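You operate a simulated robot arm through the tools that you are given. There is no shell and no other tool.

You run a simulated robot arm. Do the job below in one go: nothing can be reset, and whatever is moved stays where it is left.

## Task
Lock the lift at the white mark, switch off, pin the lever, then set the cable tension to green.

Only the result counts: the job must be done as asked and must still hold three seconds after the hand-in. Knocking over, shifting, dropping, spilling or breaking anything else fails it.

## Robot
A 7-joint arm with a two-finger parallel gripper, fixed in place. Base frame: the origin is at the foot of the arm, x ahead of it, y to its left, z up. Units: m, rad, N and s.
With the tool pointing down near the work surface it reaches from about 0.26 to 0.72 m from the base axis. Its first joint turns from -2.007 to 2.007 rad. Payload 3.91 kg.
The tool frame sits at the grasp point between the pads (the TCP): z along the fingers, y along the line on which they close. The tips reach 0.03 m beyond it. The gripper opens to 0.11 m. The fingers are 0.02 m wide and 0.01 m thick; the gripper's body (0.048 by 0.112 m) begins 0.055 m behind the TCP.
Orientation is that of the tool frame in the base frame, as a unit quaternion [x, y, z, w]. With the fingers straight down and closing along the base's y, the tool's x points along the base's -x, its y along +y and its z along -z.

## Interface
- The arm moves only by the tool nudge_tool. Its argument "series" is a list of rows, each a list of 2 entries, a list of its own where there are three numbers: the shift along the base's x, y, z in m, then the turn, a rotation vector about the base's x, y, z in rad. In form: [[[dx, dy, dz], [wx, wy, wz]], ...]. A call has 1 to 20 rows; each row is the pose to reach, as a shift and turn from the pose commanded when the call began. "fingers" is the opening in per cent of the stroke, from 0 (shut) to 100 (fully open), set as the call begins (left out, the last holds). Each row takes 0.2 s and may step no farther than 0.05 m and 0.15 rad from the row before; otherwise, or with a gripper value out of range, the whole call is refused. A pose out of reach is approached as far as the arm can. The call stops where the force on the tool passes 90 N (or 10 N more than at its start, if that is more) or the arm is blocked; 0.2 s more then pass. The fingers move at their own pace (about 0.108 m/s each) and stop on an object; they squeeze with about 30 N. The grip force told is the motor's: it shows also when the fingers shut on nothing. Time passes only in rows, and 0.2 s behind the last, so rows that repeat a pose let the fingers close. The reply holds the time, the measured pose of the TCP, the force on the tool along the base axes, the opening and the grip force, in the units named above and with some noise, with the torque about the TCP (base axes, N m) and any sound that the robot's microphone picked up, and new pictures: "pictures" is both (left out), scene, wrist or none.
- Cameras (640 x 400 px; columns grow to the right, rows downward): "scene" is fixed at [0.0511, -0.6366, 1.59]; the picture's right is [0.75, -0.67, 0.00], its down [-0.47, -0.53, -0.71] and it looks along [0.47, 0.53, -0.71] (base axes); focal length 242 px, centre (320, 200). "wrist" rides on the gripper at [0.072, 0.017, -0.103] in the tool frame; the picture's right is [-0.23, 0.97, 0.00], its down [-0.76, -0.18, -0.62] and it looks along [-0.61, -0.14, 0.78] (tool axes); focal length 222 px, centre (320, 200). There is no depth. A picture from a camera that has moved, and an enlarged one, comes with that camera's place and axes in the base frame and with its lens. The place of the scene camera against the robot may be out by one fixed shift of up to 0.025 m in any direction.
- lift_body(by): slides the trunk up (or, below 0, down) by that many m; the arm rides with it, the base frame stays. It gives what a move gives, with no picture.
- close_up(camera, box): a new picture of the part [left, top, right, bottom] of that camera's present view, enlarged. No time passes.
- sign_off(): hands the job in; it is judged then, once.

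Places have to be worked out from the pictures, the camera data and where the tool is seen. Open the gripper and draw the arm clear of the work before you hand the job in, unless the task says otherwise.

The tools are called after "Call:" as a command line: name --argument value ..., lists and objects as JSON in quotes. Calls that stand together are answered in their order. nudge_tool: Moves the arm, as the interface text tells. Its arguments: {"type":"object","properties":{"series":{"type":"array","items":{"type":"array"}},"fingers":{"type":"number"},"pictures":{"type":"string","enum":["both","scene","wrist","none"]}},"required":["series"]} The other tools are called the same way: lift_body (by) slides the trunk up or down; close_up (camera, box) takes an enlarged picture of a part of a camera's view; sign_off () hands the job in.

At the start:

```text
time: 0.0
position: [0.3679, -0.2948, 1.3626]
orientation: [0.0, 1.0, -0.001, -0.001]
contact_force: [0.1, -0.8, -0.4]
moment: [0.0, -0.01, -0.01]
grip_width: 0.1098
grip_force: 0.1
trunk travel left (down, up): [-0.925, 0.065]
```

scene: 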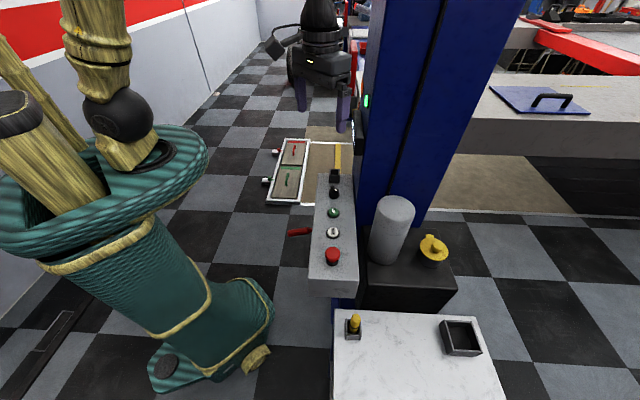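
wrist: 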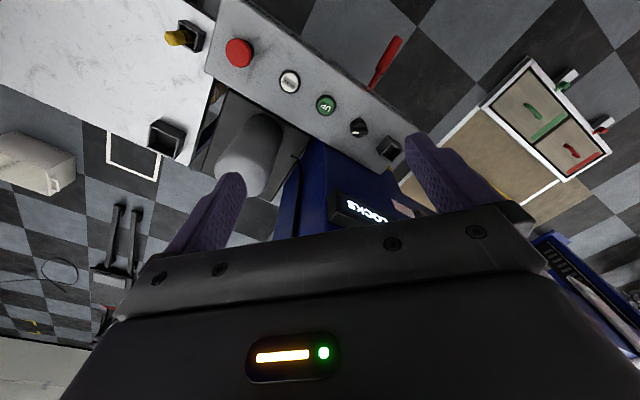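

I'll begin by looking closely at the console, the column and the things around it before I move anything.

Call:
close_up --camera "scene" --box '[260, 130, 400, 300]'

Call:
close_up --camera "scene" --box '[320, 290, 520, 400]'

Call:
close_up --camera "scene" --box '[320, 40, 460, 280]'

Call:
close_up --camera "wrist" --box '[160, 0, 440, 240]'

Call:
close_up --camera "wrist" --box '[460, 40, 640, 200]'

```text
2.35 times, centred on (330, 215) of scene
camera zoom: at [0.0511, -0.6366, 1.59], right [0.75, -0.67, 0.0], down [-0.47, -0.53, -0.71], along [0.47, 0.53, -0.71], focal length 568 px, centre (296, 165)
```

zoom: 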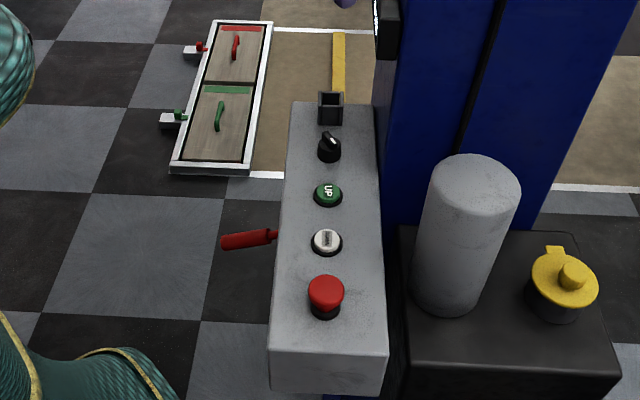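

```text
3.20 times, centred on (420, 345) of scene
camera zoom: at [0.0511, -0.6366, 1.59], right [0.75, -0.67, 0.0], down [-0.47, -0.53, -0.71], along [0.47, 0.53, -0.71], focal length 773 px, centre (0, -264)
```

zoom: 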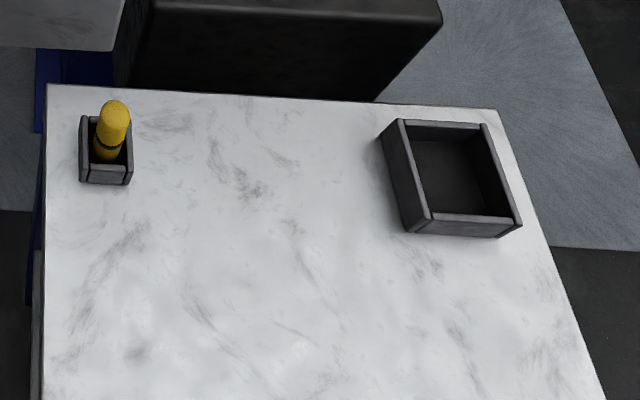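

```text
1.67 times, centred on (390, 160) of scene
camera zoom: at [0.0511, -0.6366, 1.59], right [0.75, -0.67, 0.0], down [-0.47, -0.53, -0.71], along [0.47, 0.53, -0.71], focal length 402 px, centre (203, 267)
```

zoom: 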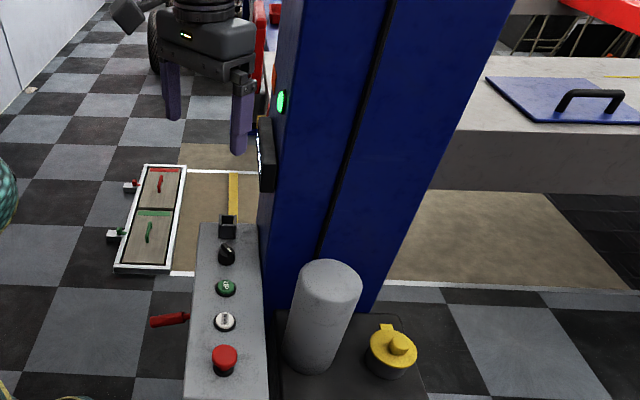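

```text
1.67 times, centred on (300, 120) of wrist
camera zoom: at [0.296, -0.2776, 1.4645], right [0.23, 0.97, 0.0], down [0.76, -0.18, 0.62], along [0.61, -0.14, -0.78], focal length 370 px, centre (353, 333)
```

zoom: 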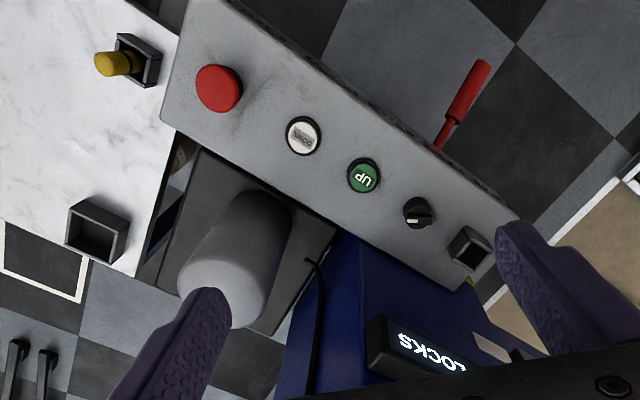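

```text
2.50 times, centred on (550, 120) of wrist
camera zoom: at [0.296, -0.2776, 1.4645], right [0.23, 0.97, 0.0], down [0.76, -0.18, 0.62], along [0.61, -0.14, -0.78], focal length 555 px, centre (-255, 400)
```

zoom: 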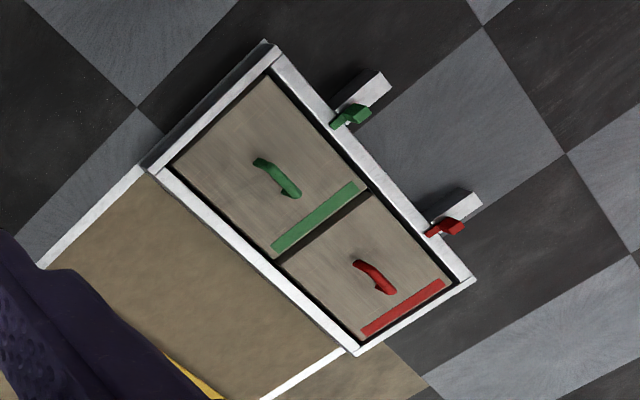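

The triangulated e-stop is near (0.30,-0.40,1.05) and the UP button near (0.41,-0.29,1.05), with the column face at around x≈0.54. I'll pitch the wrist camera up in place to read the column (LOCKS display, white mark).

Call:
nudge_tool --series '[[[-0.02, 0, 0], [0, -0.15, 0]], [[-0.04, 0, 0], [0, -0.3, 0]], [[-0.05, 0, 0], [0, -0.45, 0]], [[-0.05, 0, 0], [0, -0.6, 0]], [[-0.05, 0, 0], [0, -0.6, 0]]]'

```text
time: 1.2
position: [0.317, -0.2953, 1.3625]
orientation: [0.0, 0.955, 0.0, 0.296]
contact_force: [0.1, -0.1, 0.5]
moment: [0.01, 0.01, 0.02]
grip_width: 0.1099
grip_force: 0.2
trunk travel left (down, up): [-0.925, 0.065]
camera wrist: at [0.1999, -0.2774, 1.4049], right [0.19, 0.97, 0.13], down [0.28, -0.18, 0.94], along [0.94, -0.14, -0.3], focal length 222 px, centre (320, 200)
```

scene: 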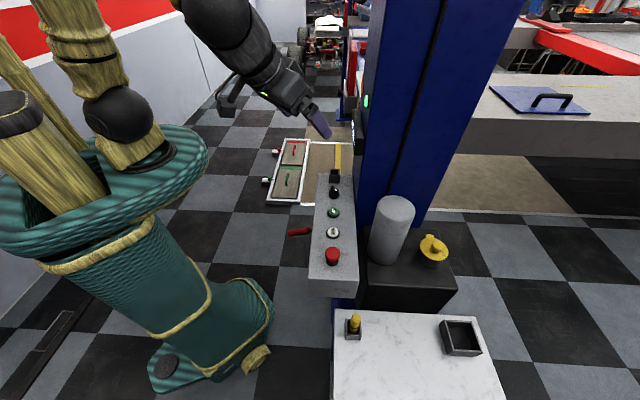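
wrist: 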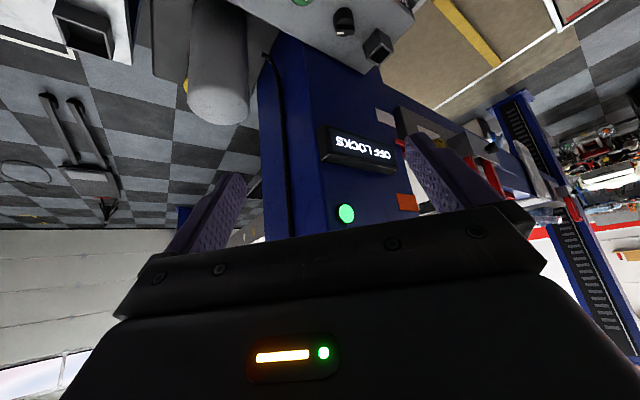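

The wrist picture is upside-down and shows an "OFF LOCKS" display, a green lamp, and coloured patches on the column's edge. I'll zoom in there.

Call:
close_up --camera "wrist" --box '[300, 80, 460, 240]'

Call:
close_up --camera "wrist" --box '[380, 0, 640, 200]'

Call:
close_up --camera "scene" --box '[330, 60, 430, 160]'

Call:
close_up --camera "scene" --box '[440, 0, 640, 160]'

Call:
close_up --camera "wrist" --box '[0, 0, 240, 240]'

```text
2.50 times, centred on (380, 160) of wrist
camera zoom: at [0.1999, -0.2774, 1.4049], right [0.19, 0.97, 0.13], down [0.28, -0.18, 0.94], along [0.94, -0.14, -0.3], focal length 555 px, centre (170, 300)
```

zoom: 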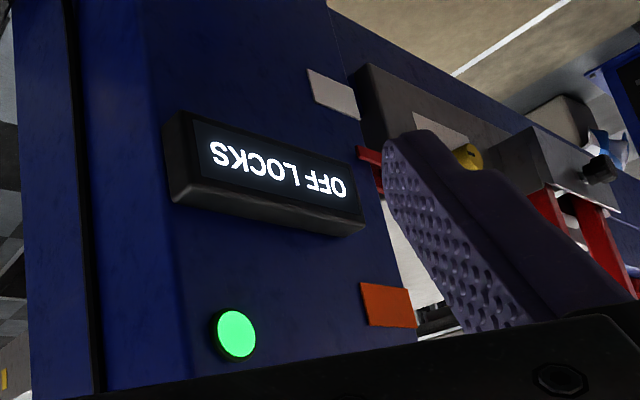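

```text
2.00 times, centred on (510, 100) of wrist
camera zoom: at [0.1999, -0.2774, 1.4049], right [0.19, 0.97, 0.13], down [0.28, -0.18, 0.94], along [0.94, -0.14, -0.3], focal length 444 px, centre (-60, 400)
```

zoom: 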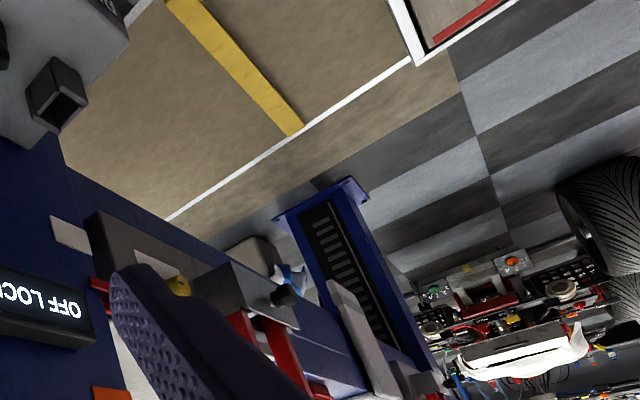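

```text
4.00 times, centred on (380, 110) of scene
camera zoom: at [0.0511, -0.6366, 1.59], right [0.75, -0.67, 0.0], down [-0.47, -0.53, -0.71], along [0.47, 0.53, -0.71], focal length 966 px, centre (80, 560)
```

zoom: 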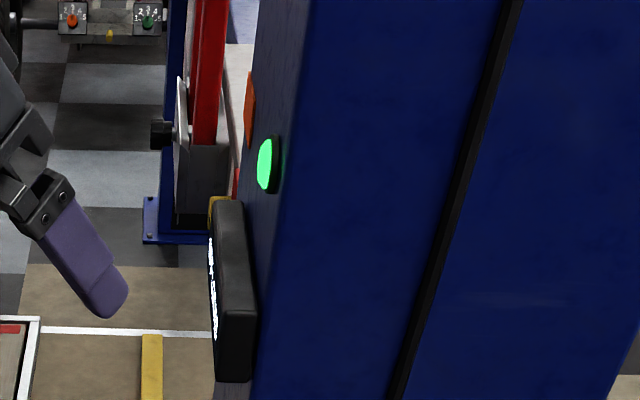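

```text
2.50 times, centred on (540, 80) of scene
camera zoom: at [0.0511, -0.6366, 1.59], right [0.75, -0.67, 0.0], down [-0.47, -0.53, -0.71], along [0.47, 0.53, -0.71], focal length 604 px, centre (-230, 500)
```

zoom: 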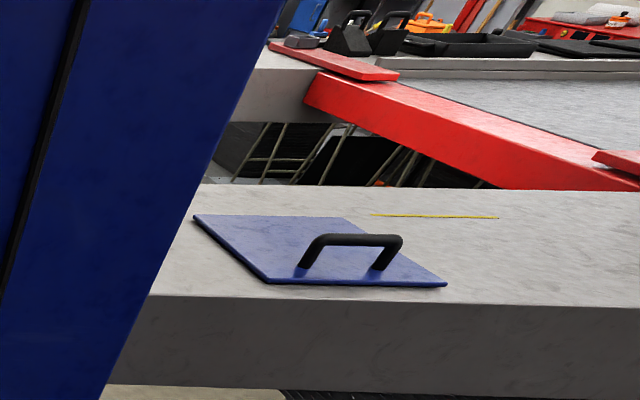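

```text
1.67 times, centred on (120, 120) of wrist
camera zoom: at [0.1999, -0.2774, 1.4049], right [0.19, 0.97, 0.13], down [0.28, -0.18, 0.94], along [0.94, -0.14, -0.3], focal length 370 px, centre (653, 333)
```

zoom: 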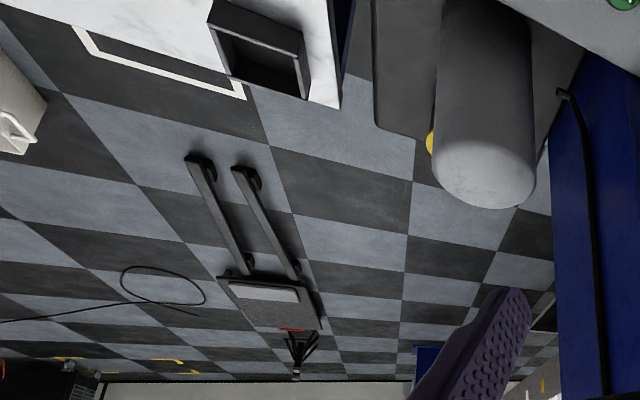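

The red carriage pointer sits between a lower white mark and a higher orange mark. I'll move left and yaw to see the column's marked face, the carriage and the lever squarely.

Call:
nudge_tool --series '[[[0, 0.05, 0], [0, 0, -0.12]], [[0, 0.1, 0], [0, 0, -0.24]], [[0, 0.15, 0], [0, 0, -0.36]], [[0, 0.2, 0], [0, 0, -0.48]], [[0, 0.23, 0], [0, 0, -0.6]], [[0, 0.23, 0], [0, 0, -0.6]]]'

```text
time: 2.6
position: [0.3377, -0.0639, 1.3846]
orientation: [0.202, 0.934, -0.112, 0.271]
contact_force: [0.0, 0.3, 0.3]
moment: [0.07, -0.03, -0.18]
grip_width: 0.1101
grip_force: 0.2
out of reach, approached as far as the arm can: row 3, 4, 5, 6
trunk travel left (down, up): [-0.925, 0.065]
camera wrist: at [0.2432, 0.0068, 1.4281], right [0.6, 0.8, 0.03], down [0.22, -0.2, 0.95], along [0.77, -0.57, -0.3], focal length 222 px, centre (320, 200)
```

scene: 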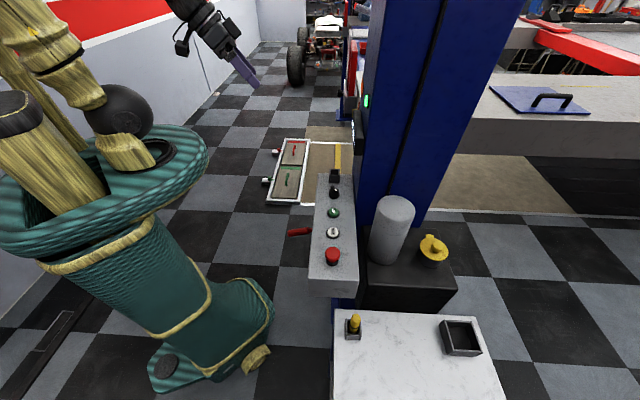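
wrist: 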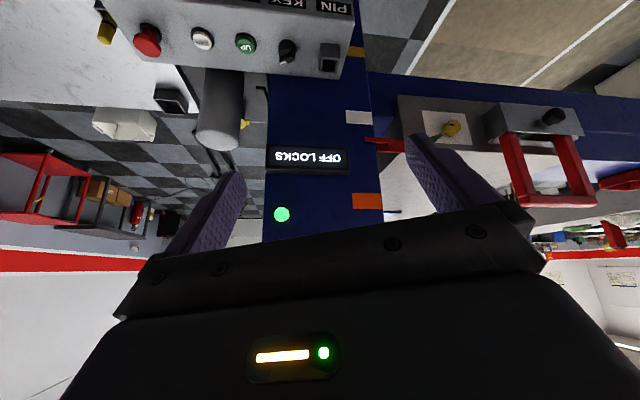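

Now I see the column's front face square on, with a lower gold mark, then a white one, then orange at the top, and labels "PIN", "KEY" on the console side. Zooming into each region.

Call:
close_up --camera "wrist" --box '[80, 0, 400, 100]'

Call:
close_up --camera "wrist" --box '[320, 30, 480, 230]'

Call:
close_up --camera "wrist" --box '[390, 80, 640, 230]'

```text
2.00 times, centred on (240, 50) of wrist
camera zoom: at [0.2432, 0.0068, 1.4281], right [0.6, 0.8, 0.03], down [0.22, -0.2, 0.95], along [0.77, -0.57, -0.3], focal length 444 px, centre (480, 500)
```

zoom: 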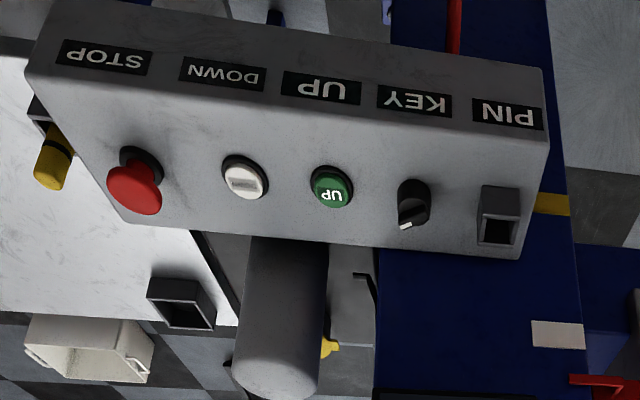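

```text
2.00 times, centred on (400, 130) of wrist
camera zoom: at [0.2432, 0.0068, 1.4281], right [0.6, 0.8, 0.03], down [0.22, -0.2, 0.95], along [0.77, -0.57, -0.3], focal length 444 px, centre (160, 340)
```

zoom: 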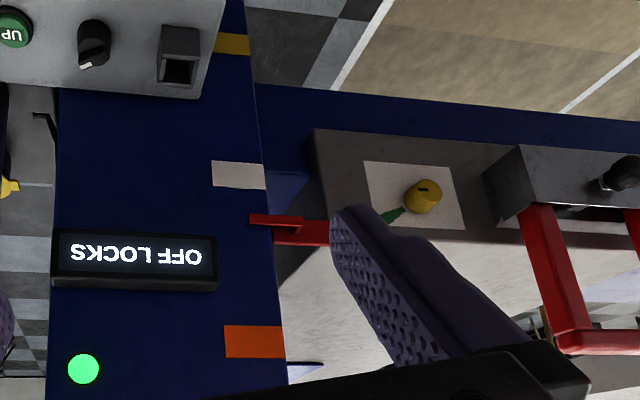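

```text
2.56 times, centred on (515, 155) of wrist
camera zoom: at [0.2432, 0.0068, 1.4281], right [0.6, 0.8, 0.03], down [0.22, -0.2, 0.95], along [0.77, -0.57, -0.3], focal length 569 px, centre (-179, 315)
```

zoom: 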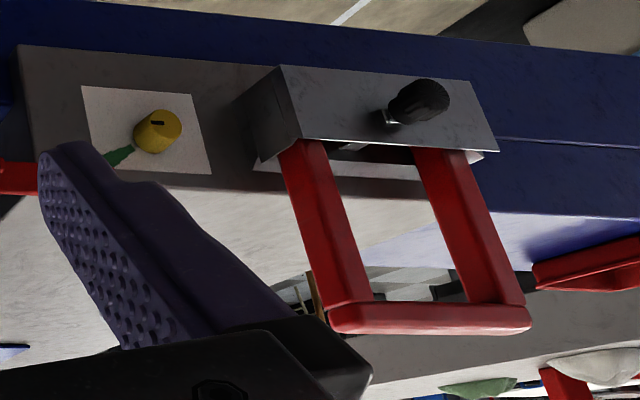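

The layout is clear now: STOP, DOWN, UP, KEY and PIN socket on the console, a red lever on its front, and a yellow knob on a white plate with a green sector on the carriage. I'll go back down and look at the console and lever from the robot's side.

Call:
nudge_tool --series '[[[-0.01, -0.02, -0.02], [0.068, 0.099, 0]], [[-0.025, -0.04, -0.04], [0.136, 0.198, 0]], [[-0.04, -0.06, -0.07], [0.203, 0.297, 0]], [[-0.05, -0.08, -0.09], [0.271, 0.396, 0]], [[-0.06, -0.095, -0.11], [0.339, 0.495, 0]], [[-0.06, -0.095, -0.11], [0.339, 0.495, 0]]]'

```text
time: 4.0
position: [0.2745, -0.1604, 1.2759]
orientation: [0.296, 0.955, -0.001, 0.0]
contact_force: [0.3, -0.2, -0.2]
moment: [0.0, -0.03, -0.02]
grip_width: 0.11
grip_force: 0.0
trunk travel left (down, up): [-0.925, 0.065]
camera wrist: at [0.2257, -0.1048, 1.3789], right [0.74, 0.67, 0.0], down [0.53, -0.58, 0.62], along [0.42, -0.46, -0.78], focal length 222 px, centre (320, 200)
```

scene: 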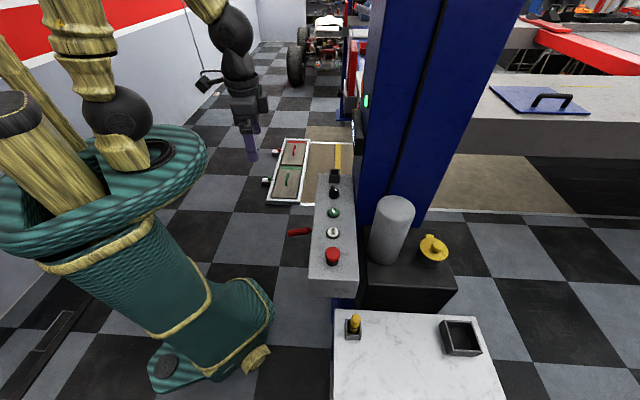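
wrist: 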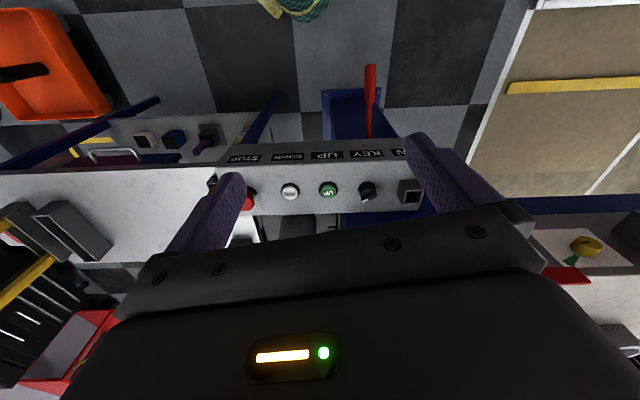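

Call:
close_up --camera "wrist" --box '[200, 60, 440, 210]'

Call:
close_up --camera "wrist" --box '[520, 200, 640, 320]'

Call:
close_up --camera "wrist" --box '[0, 80, 240, 260]'

Call:
close_up --camera "scene" --box '[270, 160, 370, 290]'

```text
2.67 times, centred on (320, 135) of wrist
camera zoom: at [0.2257, -0.1048, 1.3789], right [0.74, 0.67, 0.0], down [0.53, -0.58, 0.62], along [0.42, -0.46, -0.78], focal length 592 px, centre (320, 373)
```

zoom: 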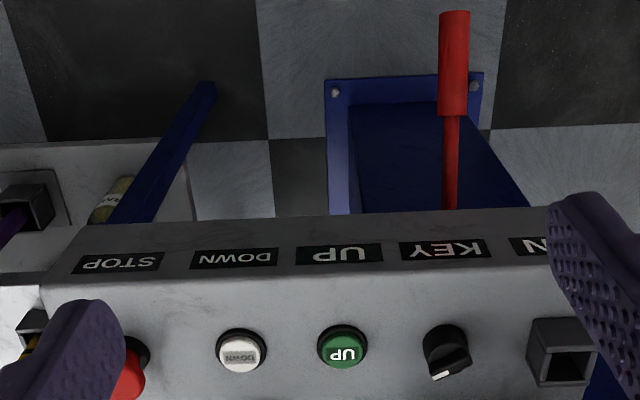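

```text
3.33 times, centred on (580, 260) of wrist
camera zoom: at [0.2257, -0.1048, 1.3789], right [0.74, 0.67, 0.0], down [0.53, -0.58, 0.62], along [0.42, -0.46, -0.78], focal length 740 px, centre (-547, 0)
```

zoom: 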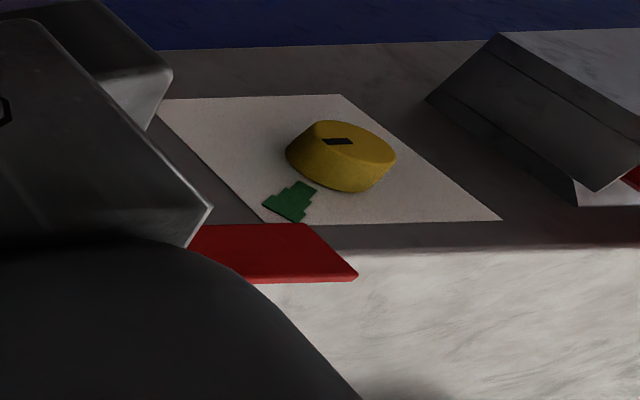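

```text
2.22 times, centred on (120, 170) of wrist
camera zoom: at [0.2257, -0.1048, 1.3789], right [0.74, 0.67, 0.0], down [0.53, -0.58, 0.62], along [0.42, -0.46, -0.78], focal length 494 px, centre (764, 267)
```

zoom: 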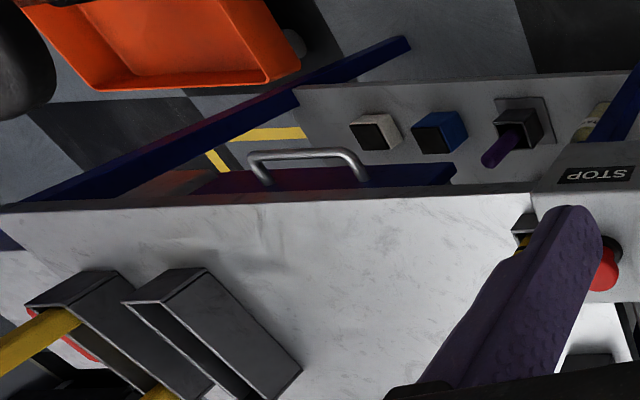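

```text
3.08 times, centred on (320, 225) of scene
camera zoom: at [0.0511, -0.6366, 1.59], right [0.75, -0.67, 0.0], down [-0.47, -0.53, -0.71], along [0.47, 0.53, -0.71], focal length 743 px, centre (320, 123)
```

zoom: 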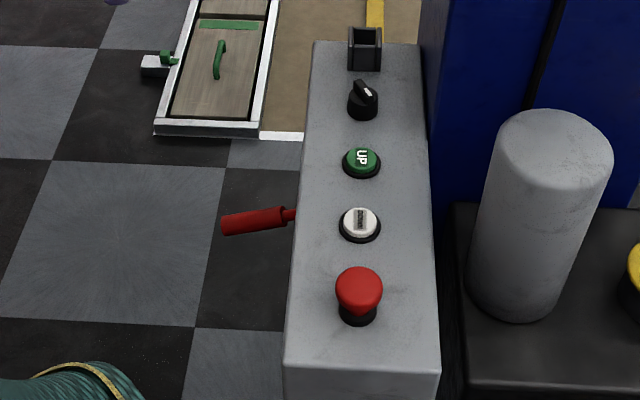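

All five console positions triangulate well: DOWN (0.369,-0.353,1.003), UP (0.423,-0.295), KEY (0.48,-0.24) and PIN (0.54,-0.18), spaced 0.08 m along a line at 45°. I'll shut the fingers, yaw to align with that line and move to a point above DOWN.

Call:
nudge_tool --series '[[[0.015, -0.03, 0], [0, 0, -0.08]], [[0.03, -0.065, -0.02], [0, 0, -0.185]], [[0.045, -0.1, -0.04], [0, 0, -0.185]], [[0.06, -0.13, -0.07], [0, 0, -0.185]], [[0.08, -0.16, -0.1], [0, 0, -0.185]], [[0.094, -0.192, -0.13], [0, 0, -0.185]], [[0.094, -0.192, -0.15], [0, 0, -0.185]], [[0.094, -0.192, -0.15], [0, 0, -0.185]]]' --fingers 0

```text
time: 5.8
position: [0.371, -0.3529, 1.1229]
orientation: [0.382, 0.924, 0.0, 0.0]
contact_force: [-0.1, 0.8, 0.2]
moment: [0.01, -0.02, -0.01]
grip_width: 0.0
grip_force: 30.1
trunk travel left (down, up): [-0.925, 0.065]
camera wrist: at [0.3321, -0.2891, 1.2253], right [0.85, 0.53, 0.0], down [0.41, -0.66, 0.62], along [0.33, -0.53, -0.78], focal length 222 px, centre (320, 200)
```

scene: 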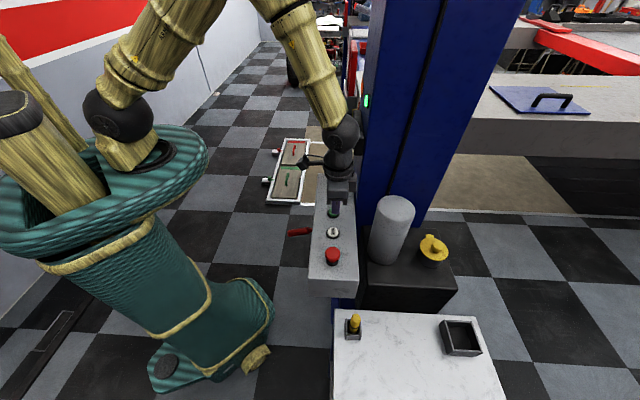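
wrist: 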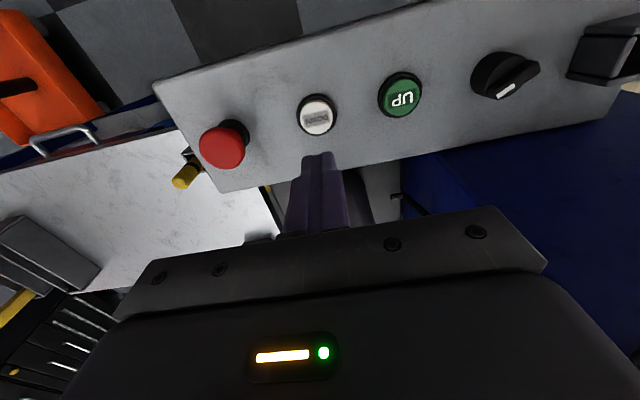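

The wrist view confirms the closed tip is right above DOWN. I'll give it a short press and retract, listening for any sound.

Call:
nudge_tool --series '[[[-0.002, 0, -0.045], [0, 0, 0]], [[-0.002, 0, -0.08], [0, 0, 0]], [[-0.002, 0, -0.088], [0, 0, 0]], [[-0.002, 0, -0.094], [0, 0, 0]], [[-0.002, 0, -0.075], [0, 0, 0]]]'

```text
time: 7.0
position: [0.3684, -0.3512, 1.0511]
orientation: [0.382, 0.924, 0.001, 0.0]
contact_force: [0.1, 0.2, -0.4]
moment: [0.02, -0.02, 0.0]
grip_width: 0.0001
grip_force: 30.1
trunk travel left (down, up): [-0.925, 0.065]
heard: click
camera wrist: at [0.3312, -0.2882, 1.152], right [0.85, 0.53, 0.0], down [0.41, -0.66, 0.62], along [0.33, -0.53, -0.78], focal length 222 px, centre (320, 200)
```

scene: 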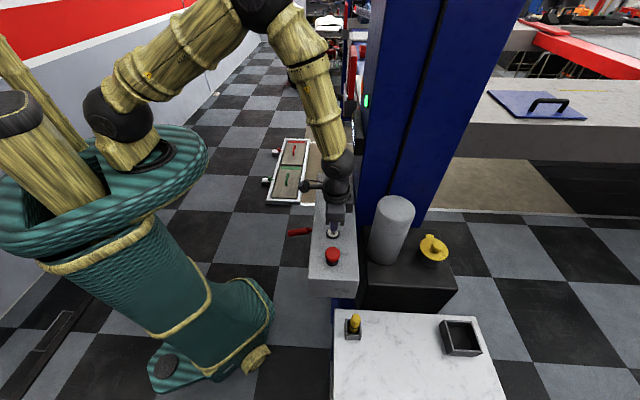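
wrist: 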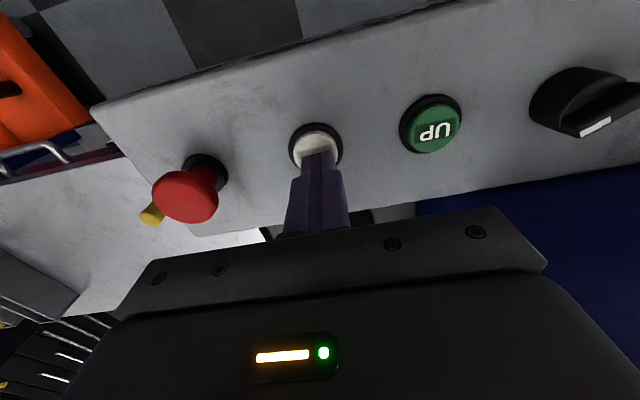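

A click was heard and the platform in the scene looks slightly lower. I'll compare the same scene crop with the earlier one.

Call:
close_up --camera "scene" --box '[440, 0, 640, 160]'

Call:
close_up --camera "scene" --box '[330, 60, 430, 160]'

```text
2.50 times, centred on (540, 80) of scene
camera zoom: at [0.0511, -0.6366, 1.59], right [0.75, -0.67, 0.0], down [-0.47, -0.53, -0.71], along [0.47, 0.53, -0.71], focal length 604 px, centre (-230, 500)
```

zoom: 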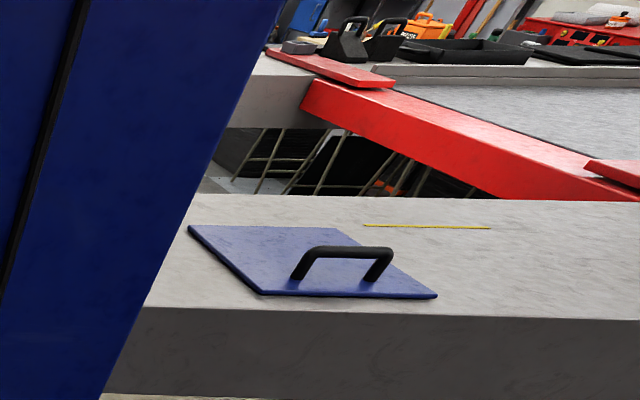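

```text
4.00 times, centred on (380, 110) of scene
camera zoom: at [0.0511, -0.6366, 1.59], right [0.75, -0.67, 0.0], down [-0.47, -0.53, -0.71], along [0.47, 0.53, -0.71], focal length 966 px, centre (80, 560)
```

zoom: 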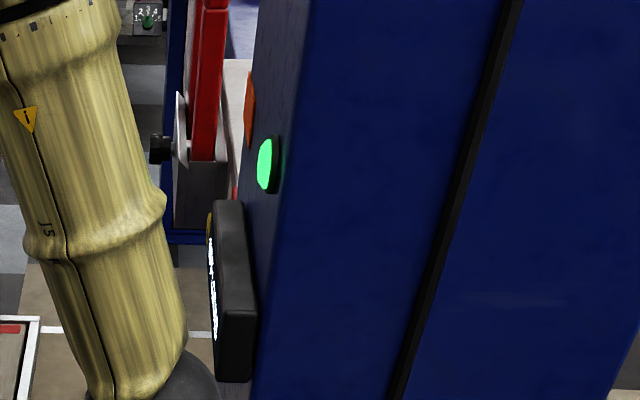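

The platform did drop a couple of centimetres. I'll back off to an observation pose to read the display and where the pointer is against the marks.

Call:
nudge_tool --series '[[[0, 0, 0.04], [0, 0, 0]], [[-0.01, 0.03, 0.075], [-0.034, -0.064, 0.082]], [[-0.02, 0.058, 0.105], [-0.069, -0.128, 0.164]], [[-0.03, 0.087, 0.135], [-0.103, -0.192, 0.246]], [[-0.04, 0.115, 0.165], [-0.137, -0.255, 0.328]], [[-0.05, 0.143, 0.195], [-0.171, -0.319, 0.409]], [[-0.06, 0.17, 0.225], [-0.206, -0.383, 0.491]], [[-0.068, 0.2, 0.25], [-0.24, -0.447, 0.573]], [[-0.068, 0.2, 0.25], [-0.24, -0.447, 0.573]]]' --pictures "wrist"

Call:
close_up --camera "wrist" --box '[240, 60, 480, 210]'

```text
time: 9.0
position: [0.3291, -0.1753, 1.3219]
orientation: [0.097, 0.964, -0.023, 0.245]
contact_force: [0.7, -0.6, -0.7]
moment: [0.04, -0.02, 0.0]
grip_width: 0.0
grip_force: 29.8
out of reach, approached as far as the arm can: row 7, 8, 9
trunk travel left (down, up): [-0.925, 0.065]
camera wrist: at [0.2225, -0.1369, 1.3773], right [0.39, 0.91, 0.11], down [0.33, -0.25, 0.91], along [0.86, -0.32, -0.4], focal length 222 px, centre (320, 200)
```

wrist: 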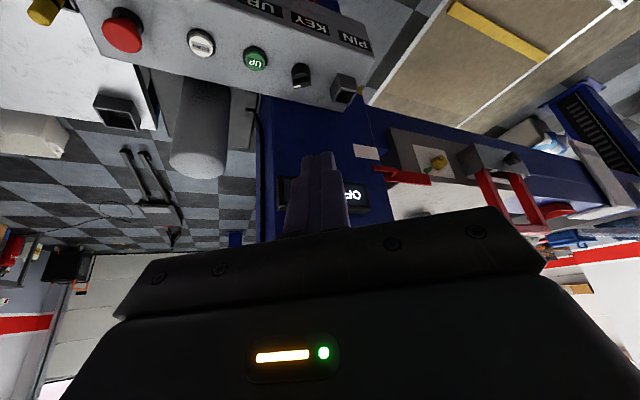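

```text
2.67 times, centred on (360, 135) of wrist
camera zoom: at [0.2225, -0.1369, 1.3773], right [0.39, 0.91, 0.11], down [0.33, -0.25, 0.91], along [0.86, -0.32, -0.4], focal length 592 px, centre (213, 373)
```

zoom: 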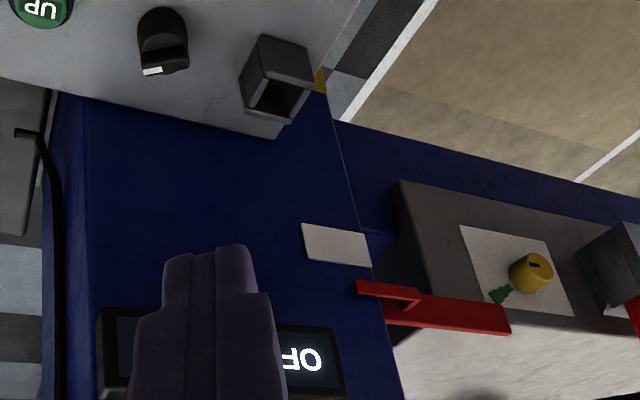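

The pointer is now at z≈1.145 and the white mark at z≈1.103, so about 4 cm remain; the first press moved it roughly 2 cm. I'll go back above DOWN and repeat the same short press.

Call:
nudge_tool --series '[[[0.006, -0.025, -0.037], [0.034, 0.064, -0.082]], [[0.012, -0.05, -0.075], [0.069, 0.128, -0.164]], [[0.018, -0.076, -0.112], [0.103, 0.192, -0.246]], [[0.024, -0.102, -0.15], [0.137, 0.255, -0.328]], [[0.03, -0.128, -0.187], [0.171, 0.319, -0.409]], [[0.035, -0.153, -0.225], [0.206, 0.383, -0.491]], [[0.04, -0.178, -0.262], [0.24, 0.447, -0.573]], [[0.04, -0.178, -0.262], [0.24, 0.447, -0.573]]]' --pictures "wrist"

```text
time: 10.8
position: [0.3653, -0.349, 1.0612]
orientation: [0.382, 0.924, 0.0, 0.0]
contact_force: [0.1, 1.0, -1.0]
moment: [0.02, 0.01, -0.03]
grip_width: 0.0001
grip_force: 30.0
trunk travel left (down, up): [-0.925, 0.065]
camera wrist: at [0.3268, -0.2856, 1.164], right [0.85, 0.53, 0.0], down [0.41, -0.66, 0.62], along [0.33, -0.53, -0.78], focal length 222 px, centre (320, 200)
```

wrist: 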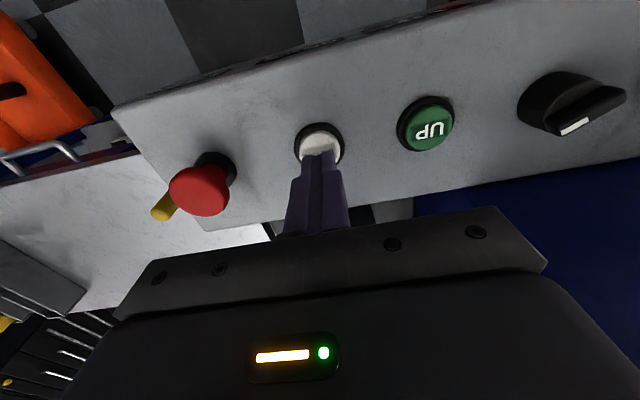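

Tip is above DOWN again (x, y about 4 mm shy). Another short press with that correction, then measure the platform with the scene crop.

Call:
nudge_tool --series '[[[0.003, -0.003, -0.018], [0, 0, 0]], [[0.003, -0.003, -0.026], [0, 0, 0]], [[0.003, -0.003, -0.032], [0, 0, 0]], [[0.003, -0.003, -0.01], [0, 0, 0]]]' --pictures "none"

Call:
close_up --camera "scene" --box '[440, 0, 640, 160]'

```text
time: 11.8
position: [0.3701, -0.3531, 1.0513]
orientation: [0.383, 0.924, 0.001, -0.001]
contact_force: [-0.6, 0.0, 0.6]
moment: [-0.02, -0.01, 0.01]
grip_width: 0.0
grip_force: 30.2
trunk travel left (down, up): [-0.925, 0.065]
heard: click
```

```text
2.50 times, centred on (540, 80) of scene
camera zoom: at [0.0511, -0.6366, 1.59], right [0.75, -0.67, 0.0], down [-0.47, -0.53, -0.71], along [0.47, 0.53, -0.71], focal length 604 px, centre (-230, 500)
```

zoom: 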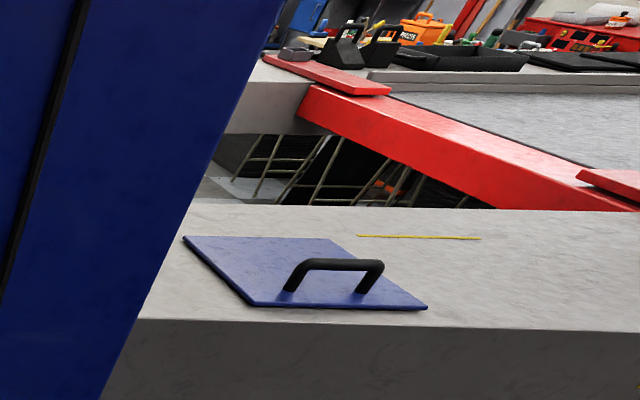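

Another click, and the platform dropped by about the same again (≈2 cm). I'll go back to the observation pose with the fingers open so the display is unobstructed.

Call:
nudge_tool --series '[[[0, 0, 0.045], [0, 0, 0]], [[-0.006, 0.025, 0.085], [-0.034, -0.064, 0.082]], [[-0.012, 0.05, 0.117], [-0.069, -0.128, 0.164]], [[-0.018, 0.076, 0.15], [-0.103, -0.192, 0.246]], [[-0.024, 0.102, 0.18], [-0.137, -0.255, 0.328]], [[-0.03, 0.128, 0.21], [-0.171, -0.319, 0.409]], [[-0.035, 0.153, 0.24], [-0.206, -0.383, 0.491]], [[-0.04, 0.176, 0.27], [-0.24, -0.447, 0.573]], [[-0.04, 0.176, 0.27], [-0.24, -0.447, 0.573]]]' --fingers 100 --pictures "wrist"

Call:
close_up --camera "wrist" --box '[240, 60, 480, 210]'

```text
time: 13.8
position: [0.3301, -0.1829, 1.3203]
orientation: [0.097, 0.964, -0.024, 0.246]
contact_force: [-0.3, -0.3, -0.4]
moment: [0.01, 0.0, 0.03]
grip_width: 0.11
grip_force: 0.1
trunk travel left (down, up): [-0.925, 0.065]
camera wrist: at [0.2235, -0.1437, 1.3751], right [0.39, 0.91, 0.11], down [0.33, -0.25, 0.91], along [0.86, -0.32, -0.4], focal length 222 px, centre (320, 200)
```

wrist: 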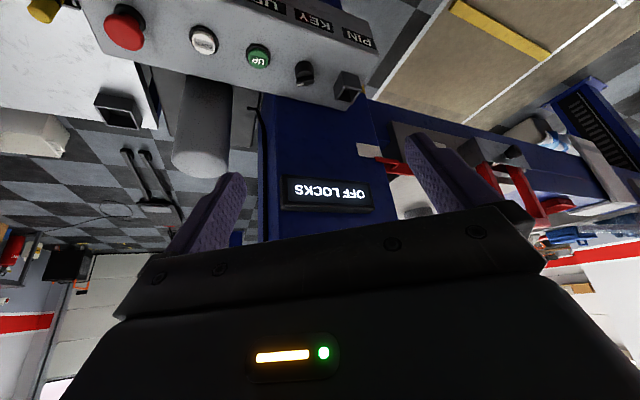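

```text
2.67 times, centred on (360, 135) of wrist
camera zoom: at [0.2235, -0.1437, 1.3751], right [0.39, 0.91, 0.11], down [0.33, -0.25, 0.91], along [0.86, -0.32, -0.4], focal length 592 px, centre (213, 373)
```

zoom: 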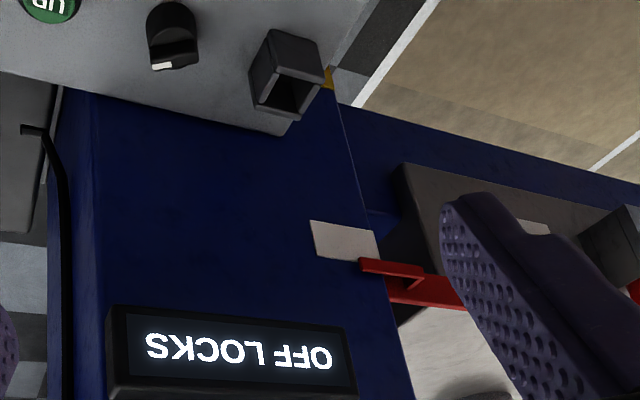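

The pointer is now about 2 cm above the white mark and still "OFF LOCKS". I'll press DOWN once more in the same way and see whether it settles on a lock.

Call:
nudge_tool --series '[[[0.006, -0.025, -0.037], [0.034, 0.064, -0.082]], [[0.012, -0.05, -0.075], [0.069, 0.128, -0.164]], [[0.018, -0.073, -0.112], [0.103, 0.192, -0.246]], [[0.024, -0.097, -0.15], [0.137, 0.255, -0.328]], [[0.03, -0.122, -0.187], [0.171, 0.319, -0.409]], [[0.035, -0.147, -0.225], [0.206, 0.383, -0.491]], [[0.04, -0.17, -0.26], [0.24, 0.447, -0.573]], [[0.04, -0.17, -0.26], [0.24, 0.447, -0.573]]]' --fingers 0 --pictures "none"

```text
time: 15.6
position: [0.3677, -0.348, 1.059]
orientation: [0.383, 0.924, 0.0, 0.0]
contact_force: [-0.1, -0.3, -0.2]
moment: [0.02, -0.02, 0.03]
grip_width: 0.0003
grip_force: 29.6
trunk travel left (down, up): [-0.925, 0.065]
```

In place above DOWN; repeating the identical short press.

Call:
nudge_tool --series '[[[0.001, -0.003, -0.018], [0, 0, 0]], [[0.001, -0.003, -0.026], [0, 0, 0]], [[0.001, -0.003, -0.032], [0, 0, 0]], [[0.001, -0.003, -0.01], [0, 0, 0]]]' --pictures "none"

Call:
close_up --camera "scene" --box '[440, 0, 640, 160]'

```text
time: 16.6
position: [0.3691, -0.3499, 1.0493]
orientation: [0.383, 0.924, 0.0, -0.001]
contact_force: [0.2, 0.6, -0.2]
moment: [-0.02, 0.04, 0.0]
grip_width: 0.0
grip_force: 30.0
trunk travel left (down, up): [-0.925, 0.065]
heard: click
```

```text
2.50 times, centred on (540, 80) of scene
camera zoom: at [0.0511, -0.6366, 1.59], right [0.75, -0.67, 0.0], down [-0.47, -0.53, -0.71], along [0.47, 0.53, -0.71], focal length 604 px, centre (-230, 500)
```

zoom: 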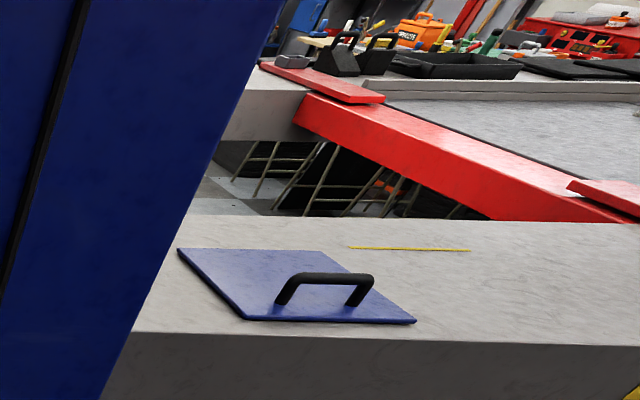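

Dropped about 2 cm again, so it should be at the white mark; checking the display and pointer.

Call:
nudge_tool --series '[[[0, 0, 0.045], [0, 0, 0]], [[-0.006, 0.025, 0.085], [-0.034, -0.064, 0.082]], [[-0.012, 0.05, 0.117], [-0.069, -0.128, 0.164]], [[-0.018, 0.076, 0.15], [-0.103, -0.192, 0.246]], [[-0.024, 0.102, 0.18], [-0.137, -0.255, 0.328]], [[-0.03, 0.128, 0.21], [-0.171, -0.319, 0.409]], [[-0.035, 0.153, 0.24], [-0.206, -0.383, 0.491]], [[-0.04, 0.176, 0.27], [-0.24, -0.447, 0.573]], [[-0.04, 0.176, 0.27], [-0.24, -0.447, 0.573]]]' --fingers 100 --pictures "wrist"

Call:
close_up --camera "wrist" --box '[240, 60, 480, 210]'

```text
time: 18.6
position: [0.3303, -0.1769, 1.3208]
orientation: [0.098, 0.964, -0.024, 0.247]
contact_force: [0.1, 0.3, -0.2]
moment: [0.03, 0.01, 0.0]
grip_width: 0.1099
grip_force: 0.2
trunk travel left (down, up): [-0.925, 0.065]
camera wrist: at [0.2244, -0.1386, 1.3765], right [0.39, 0.92, 0.11], down [0.33, -0.25, 0.91], along [0.86, -0.32, -0.39], focal length 222 px, centre (320, 200)
```

wrist: 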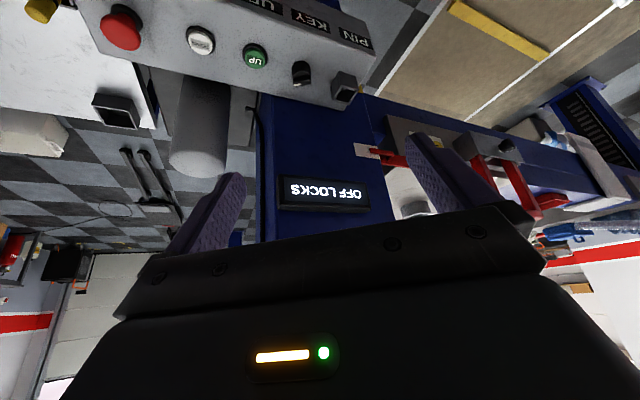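

```text
2.67 times, centred on (360, 135) of wrist
camera zoom: at [0.2244, -0.1386, 1.3765], right [0.39, 0.92, 0.11], down [0.33, -0.25, 0.91], along [0.86, -0.32, -0.39], focal length 592 px, centre (213, 373)
```

zoom: 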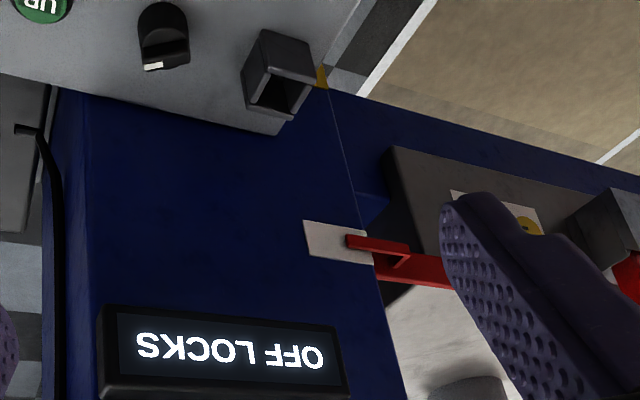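

The pointer now sits on the white mark but the display still says "OFF LOCKS", so the red lever must engage the locks. I'll draw back toward the robot, then lower the trunk to look at the lever from its own height.

Call:
nudge_tool --series '[[[-0.02, 0.03, -0.02], [0, 0, -0.13]], [[-0.04, 0.06, -0.04], [0, 0, -0.26]], [[-0.05, 0.09, -0.06], [0, 0, -0.4]], [[-0.05, 0.09, -0.06], [0, 0, -0.4]]]' --pictures "both"

Call:
lift_body --by -0.3

Call:
close_up --camera "wrist" --box '[0, 0, 640, 400]'

Call:
close_up --camera "scene" --box '[0, 0, 640, 400]'

```text
time: 19.6
position: [0.3685, -0.1017, 1.3199]
orientation: [0.286, 0.926, -0.073, 0.236]
contact_force: [-0.9, -0.6, -0.5]
moment: [0.01, -0.01, -0.01]
grip_width: 0.1098
grip_force: 0.0
out of reach, approached as far as the arm can: row 1, 2, 3, 4
trunk travel left (down, up): [-0.925, 0.065]
camera wrist: at [0.2864, -0.0245, 1.3755], right [0.71, 0.69, 0.11], down [0.21, -0.36, 0.91], along [0.67, -0.63, -0.4], focal length 222 px, centre (320, 200)
```

scene: 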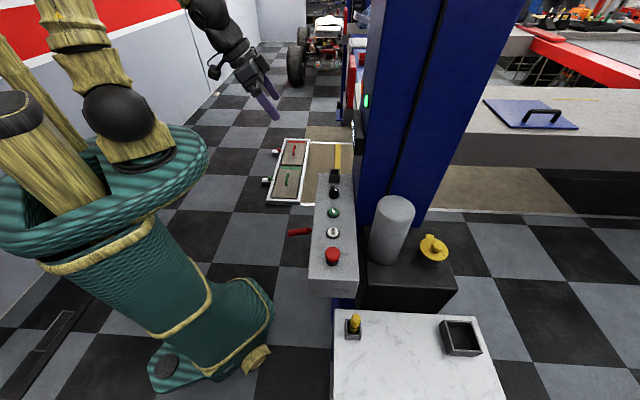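
wrist: 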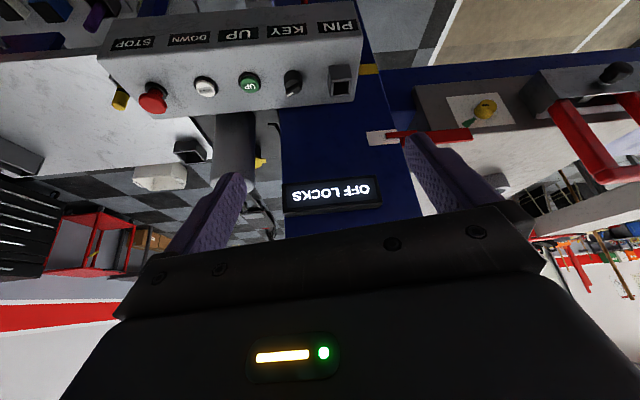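

```text
time: 22.6
position: [0.37, -0.1011, 1.0199]
orientation: [0.286, 0.926, -0.072, 0.235]
contact_force: [0.5, 0.7, -0.2]
moment: [0.03, 0.01, -0.02]
grip_width: 0.1099
grip_force: 0.0
trunk travel left (down, up): [-0.625, 0.365]
```

```text
1.00 times, centred on (320, 200) of wrist (not enlarged: the box is as wide or as high as the picture)
camera zoom: at [0.2865, -0.0241, 1.0758], right [0.71, 0.69, 0.11], down [0.21, -0.36, 0.91], along [0.67, -0.63, -0.4], focal length 222 px, centre (320, 200)
```

zoom: 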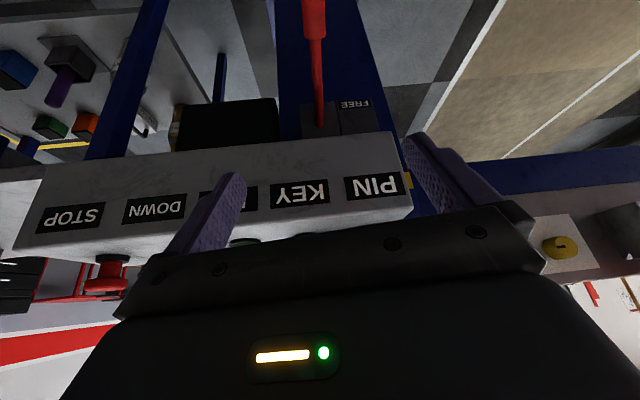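

```text
1.00 times, centred on (320, 200) of scene (not enlarged: the box is as wide or as high as the picture)
camera zoom: at [0.0511, -0.6366, 1.59], right [0.75, -0.67, 0.0], down [-0.47, -0.53, -0.71], along [0.47, 0.53, -0.71], focal length 242 px, centre (320, 200)
```

zoom: 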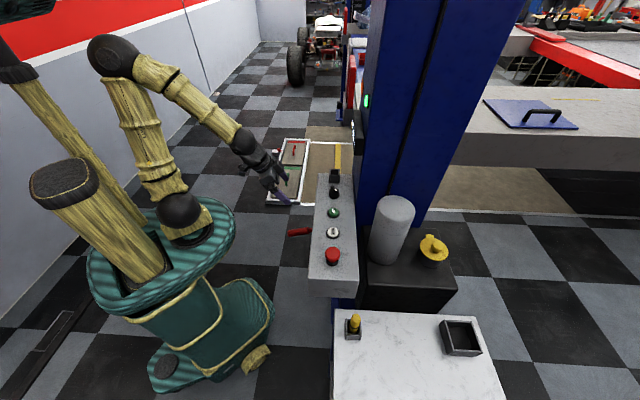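

There is a "FREE" label beside the lever's mount below the console. Zooming in on it.

Call:
close_up --camera "wrist" --box '[230, 0, 430, 130]'

Call:
close_up --camera "wrist" --box '[0, 0, 200, 160]'

```text
3.08 times, centred on (330, 65) of wrist
camera zoom: at [0.2865, -0.0241, 1.0758], right [0.71, 0.69, 0.11], down [0.21, -0.36, 0.91], along [0.67, -0.63, -0.4], focal length 684 px, centre (289, 615)
```

zoom: 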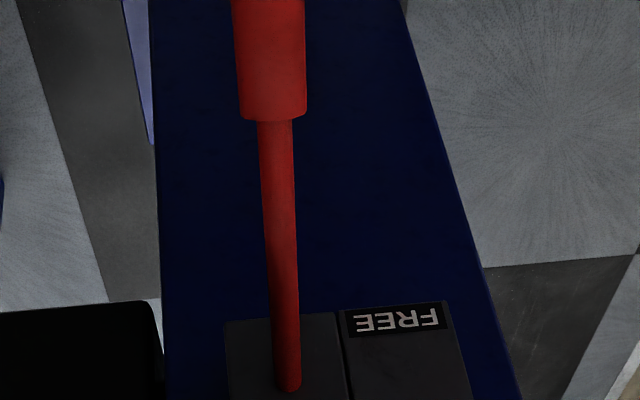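

```text
2.50 times, centred on (100, 80) of wrist
camera zoom: at [0.2865, -0.0241, 1.0758], right [0.71, 0.69, 0.11], down [0.21, -0.36, 0.91], along [0.67, -0.63, -0.4], focal length 555 px, centre (870, 500)
```

zoom: 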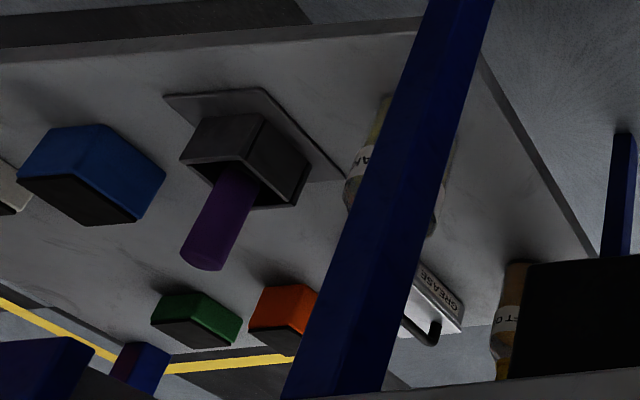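

The lever sits in a gated dark box with a "FREE" label on one side; the other label is hidden. I'll back away to the left, pitch up slightly and drop the trunk further for a face-on view.

Call:
nudge_tool --series '[[[-0.02, 0.035, 0], [-0.028, -0.041, 0]], [[-0.035, 0.07, 0], [-0.056, -0.082, 0]], [[-0.055, 0.1, 0], [-0.085, -0.124, 0]], [[-0.07, 0.13, 0], [-0.113, -0.165, 0]], [[-0.07, 0.13, 0], [-0.113, -0.165, 0]]]' --pictures "none"

Call:
lift_body --by -0.15

Call:
close_up --camera "wrist" --box '[0, 0, 640, 400]'

Call:
close_up --camera "wrist" --box '[220, 80, 460, 230]'

```text
time: 23.8
position: [0.3404, 0.0611, 1.0613]
orientation: [0.278, 0.898, -0.101, 0.326]
contact_force: [-0.4, 0.0, 0.1]
moment: [-0.02, 0.05, 0.08]
grip_width: 0.1101
grip_force: 0.0
out of reach, approached as far as the arm can: row 1, 2, 3, 4, 5
trunk travel left (down, up): [-0.625, 0.365]
```

```text
time: 25.6
position: [0.3393, 0.0612, 0.9115]
orientation: [0.278, 0.898, -0.102, 0.326]
contact_force: [-0.5, 0.8, 0.4]
moment: [-0.03, 0.02, -0.02]
grip_width: 0.1101
grip_force: 0.1
trunk travel left (down, up): [-0.475, 0.515]
```

```text
1.00 times, centred on (320, 200) of wrist (not enlarged: the box is as wide or as high as the picture)
camera zoom: at [0.25, 0.1446, 0.9431], right [0.69, 0.71, 0.14], down [0.05, -0.25, 0.97], along [0.72, -0.66, -0.21], focal length 222 px, centre (320, 200)
```

zoom: 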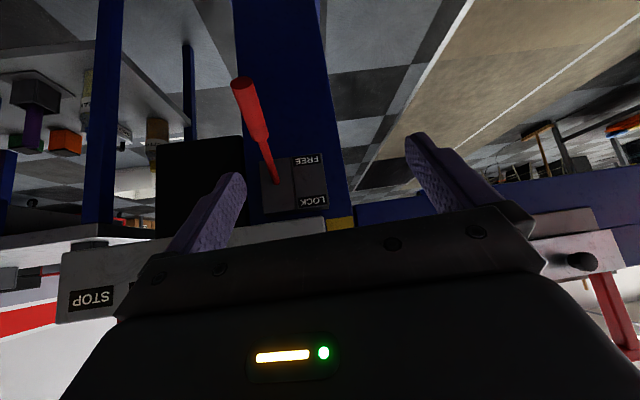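

```text
2.67 times, centred on (340, 155) of wrist
camera zoom: at [0.25, 0.1446, 0.9431], right [0.69, 0.71, 0.14], down [0.05, -0.25, 0.97], along [0.72, -0.66, -0.21], focal length 592 px, centre (267, 320)
```

zoom: 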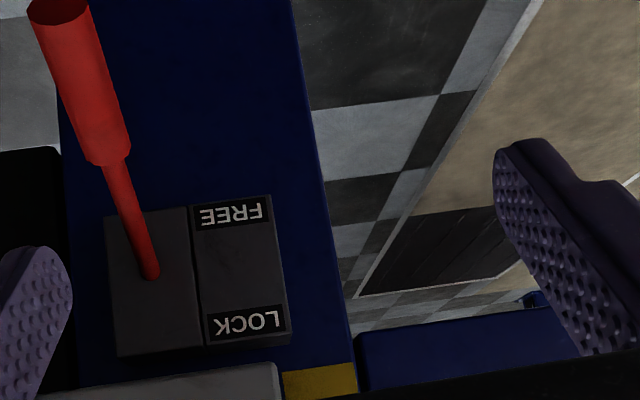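

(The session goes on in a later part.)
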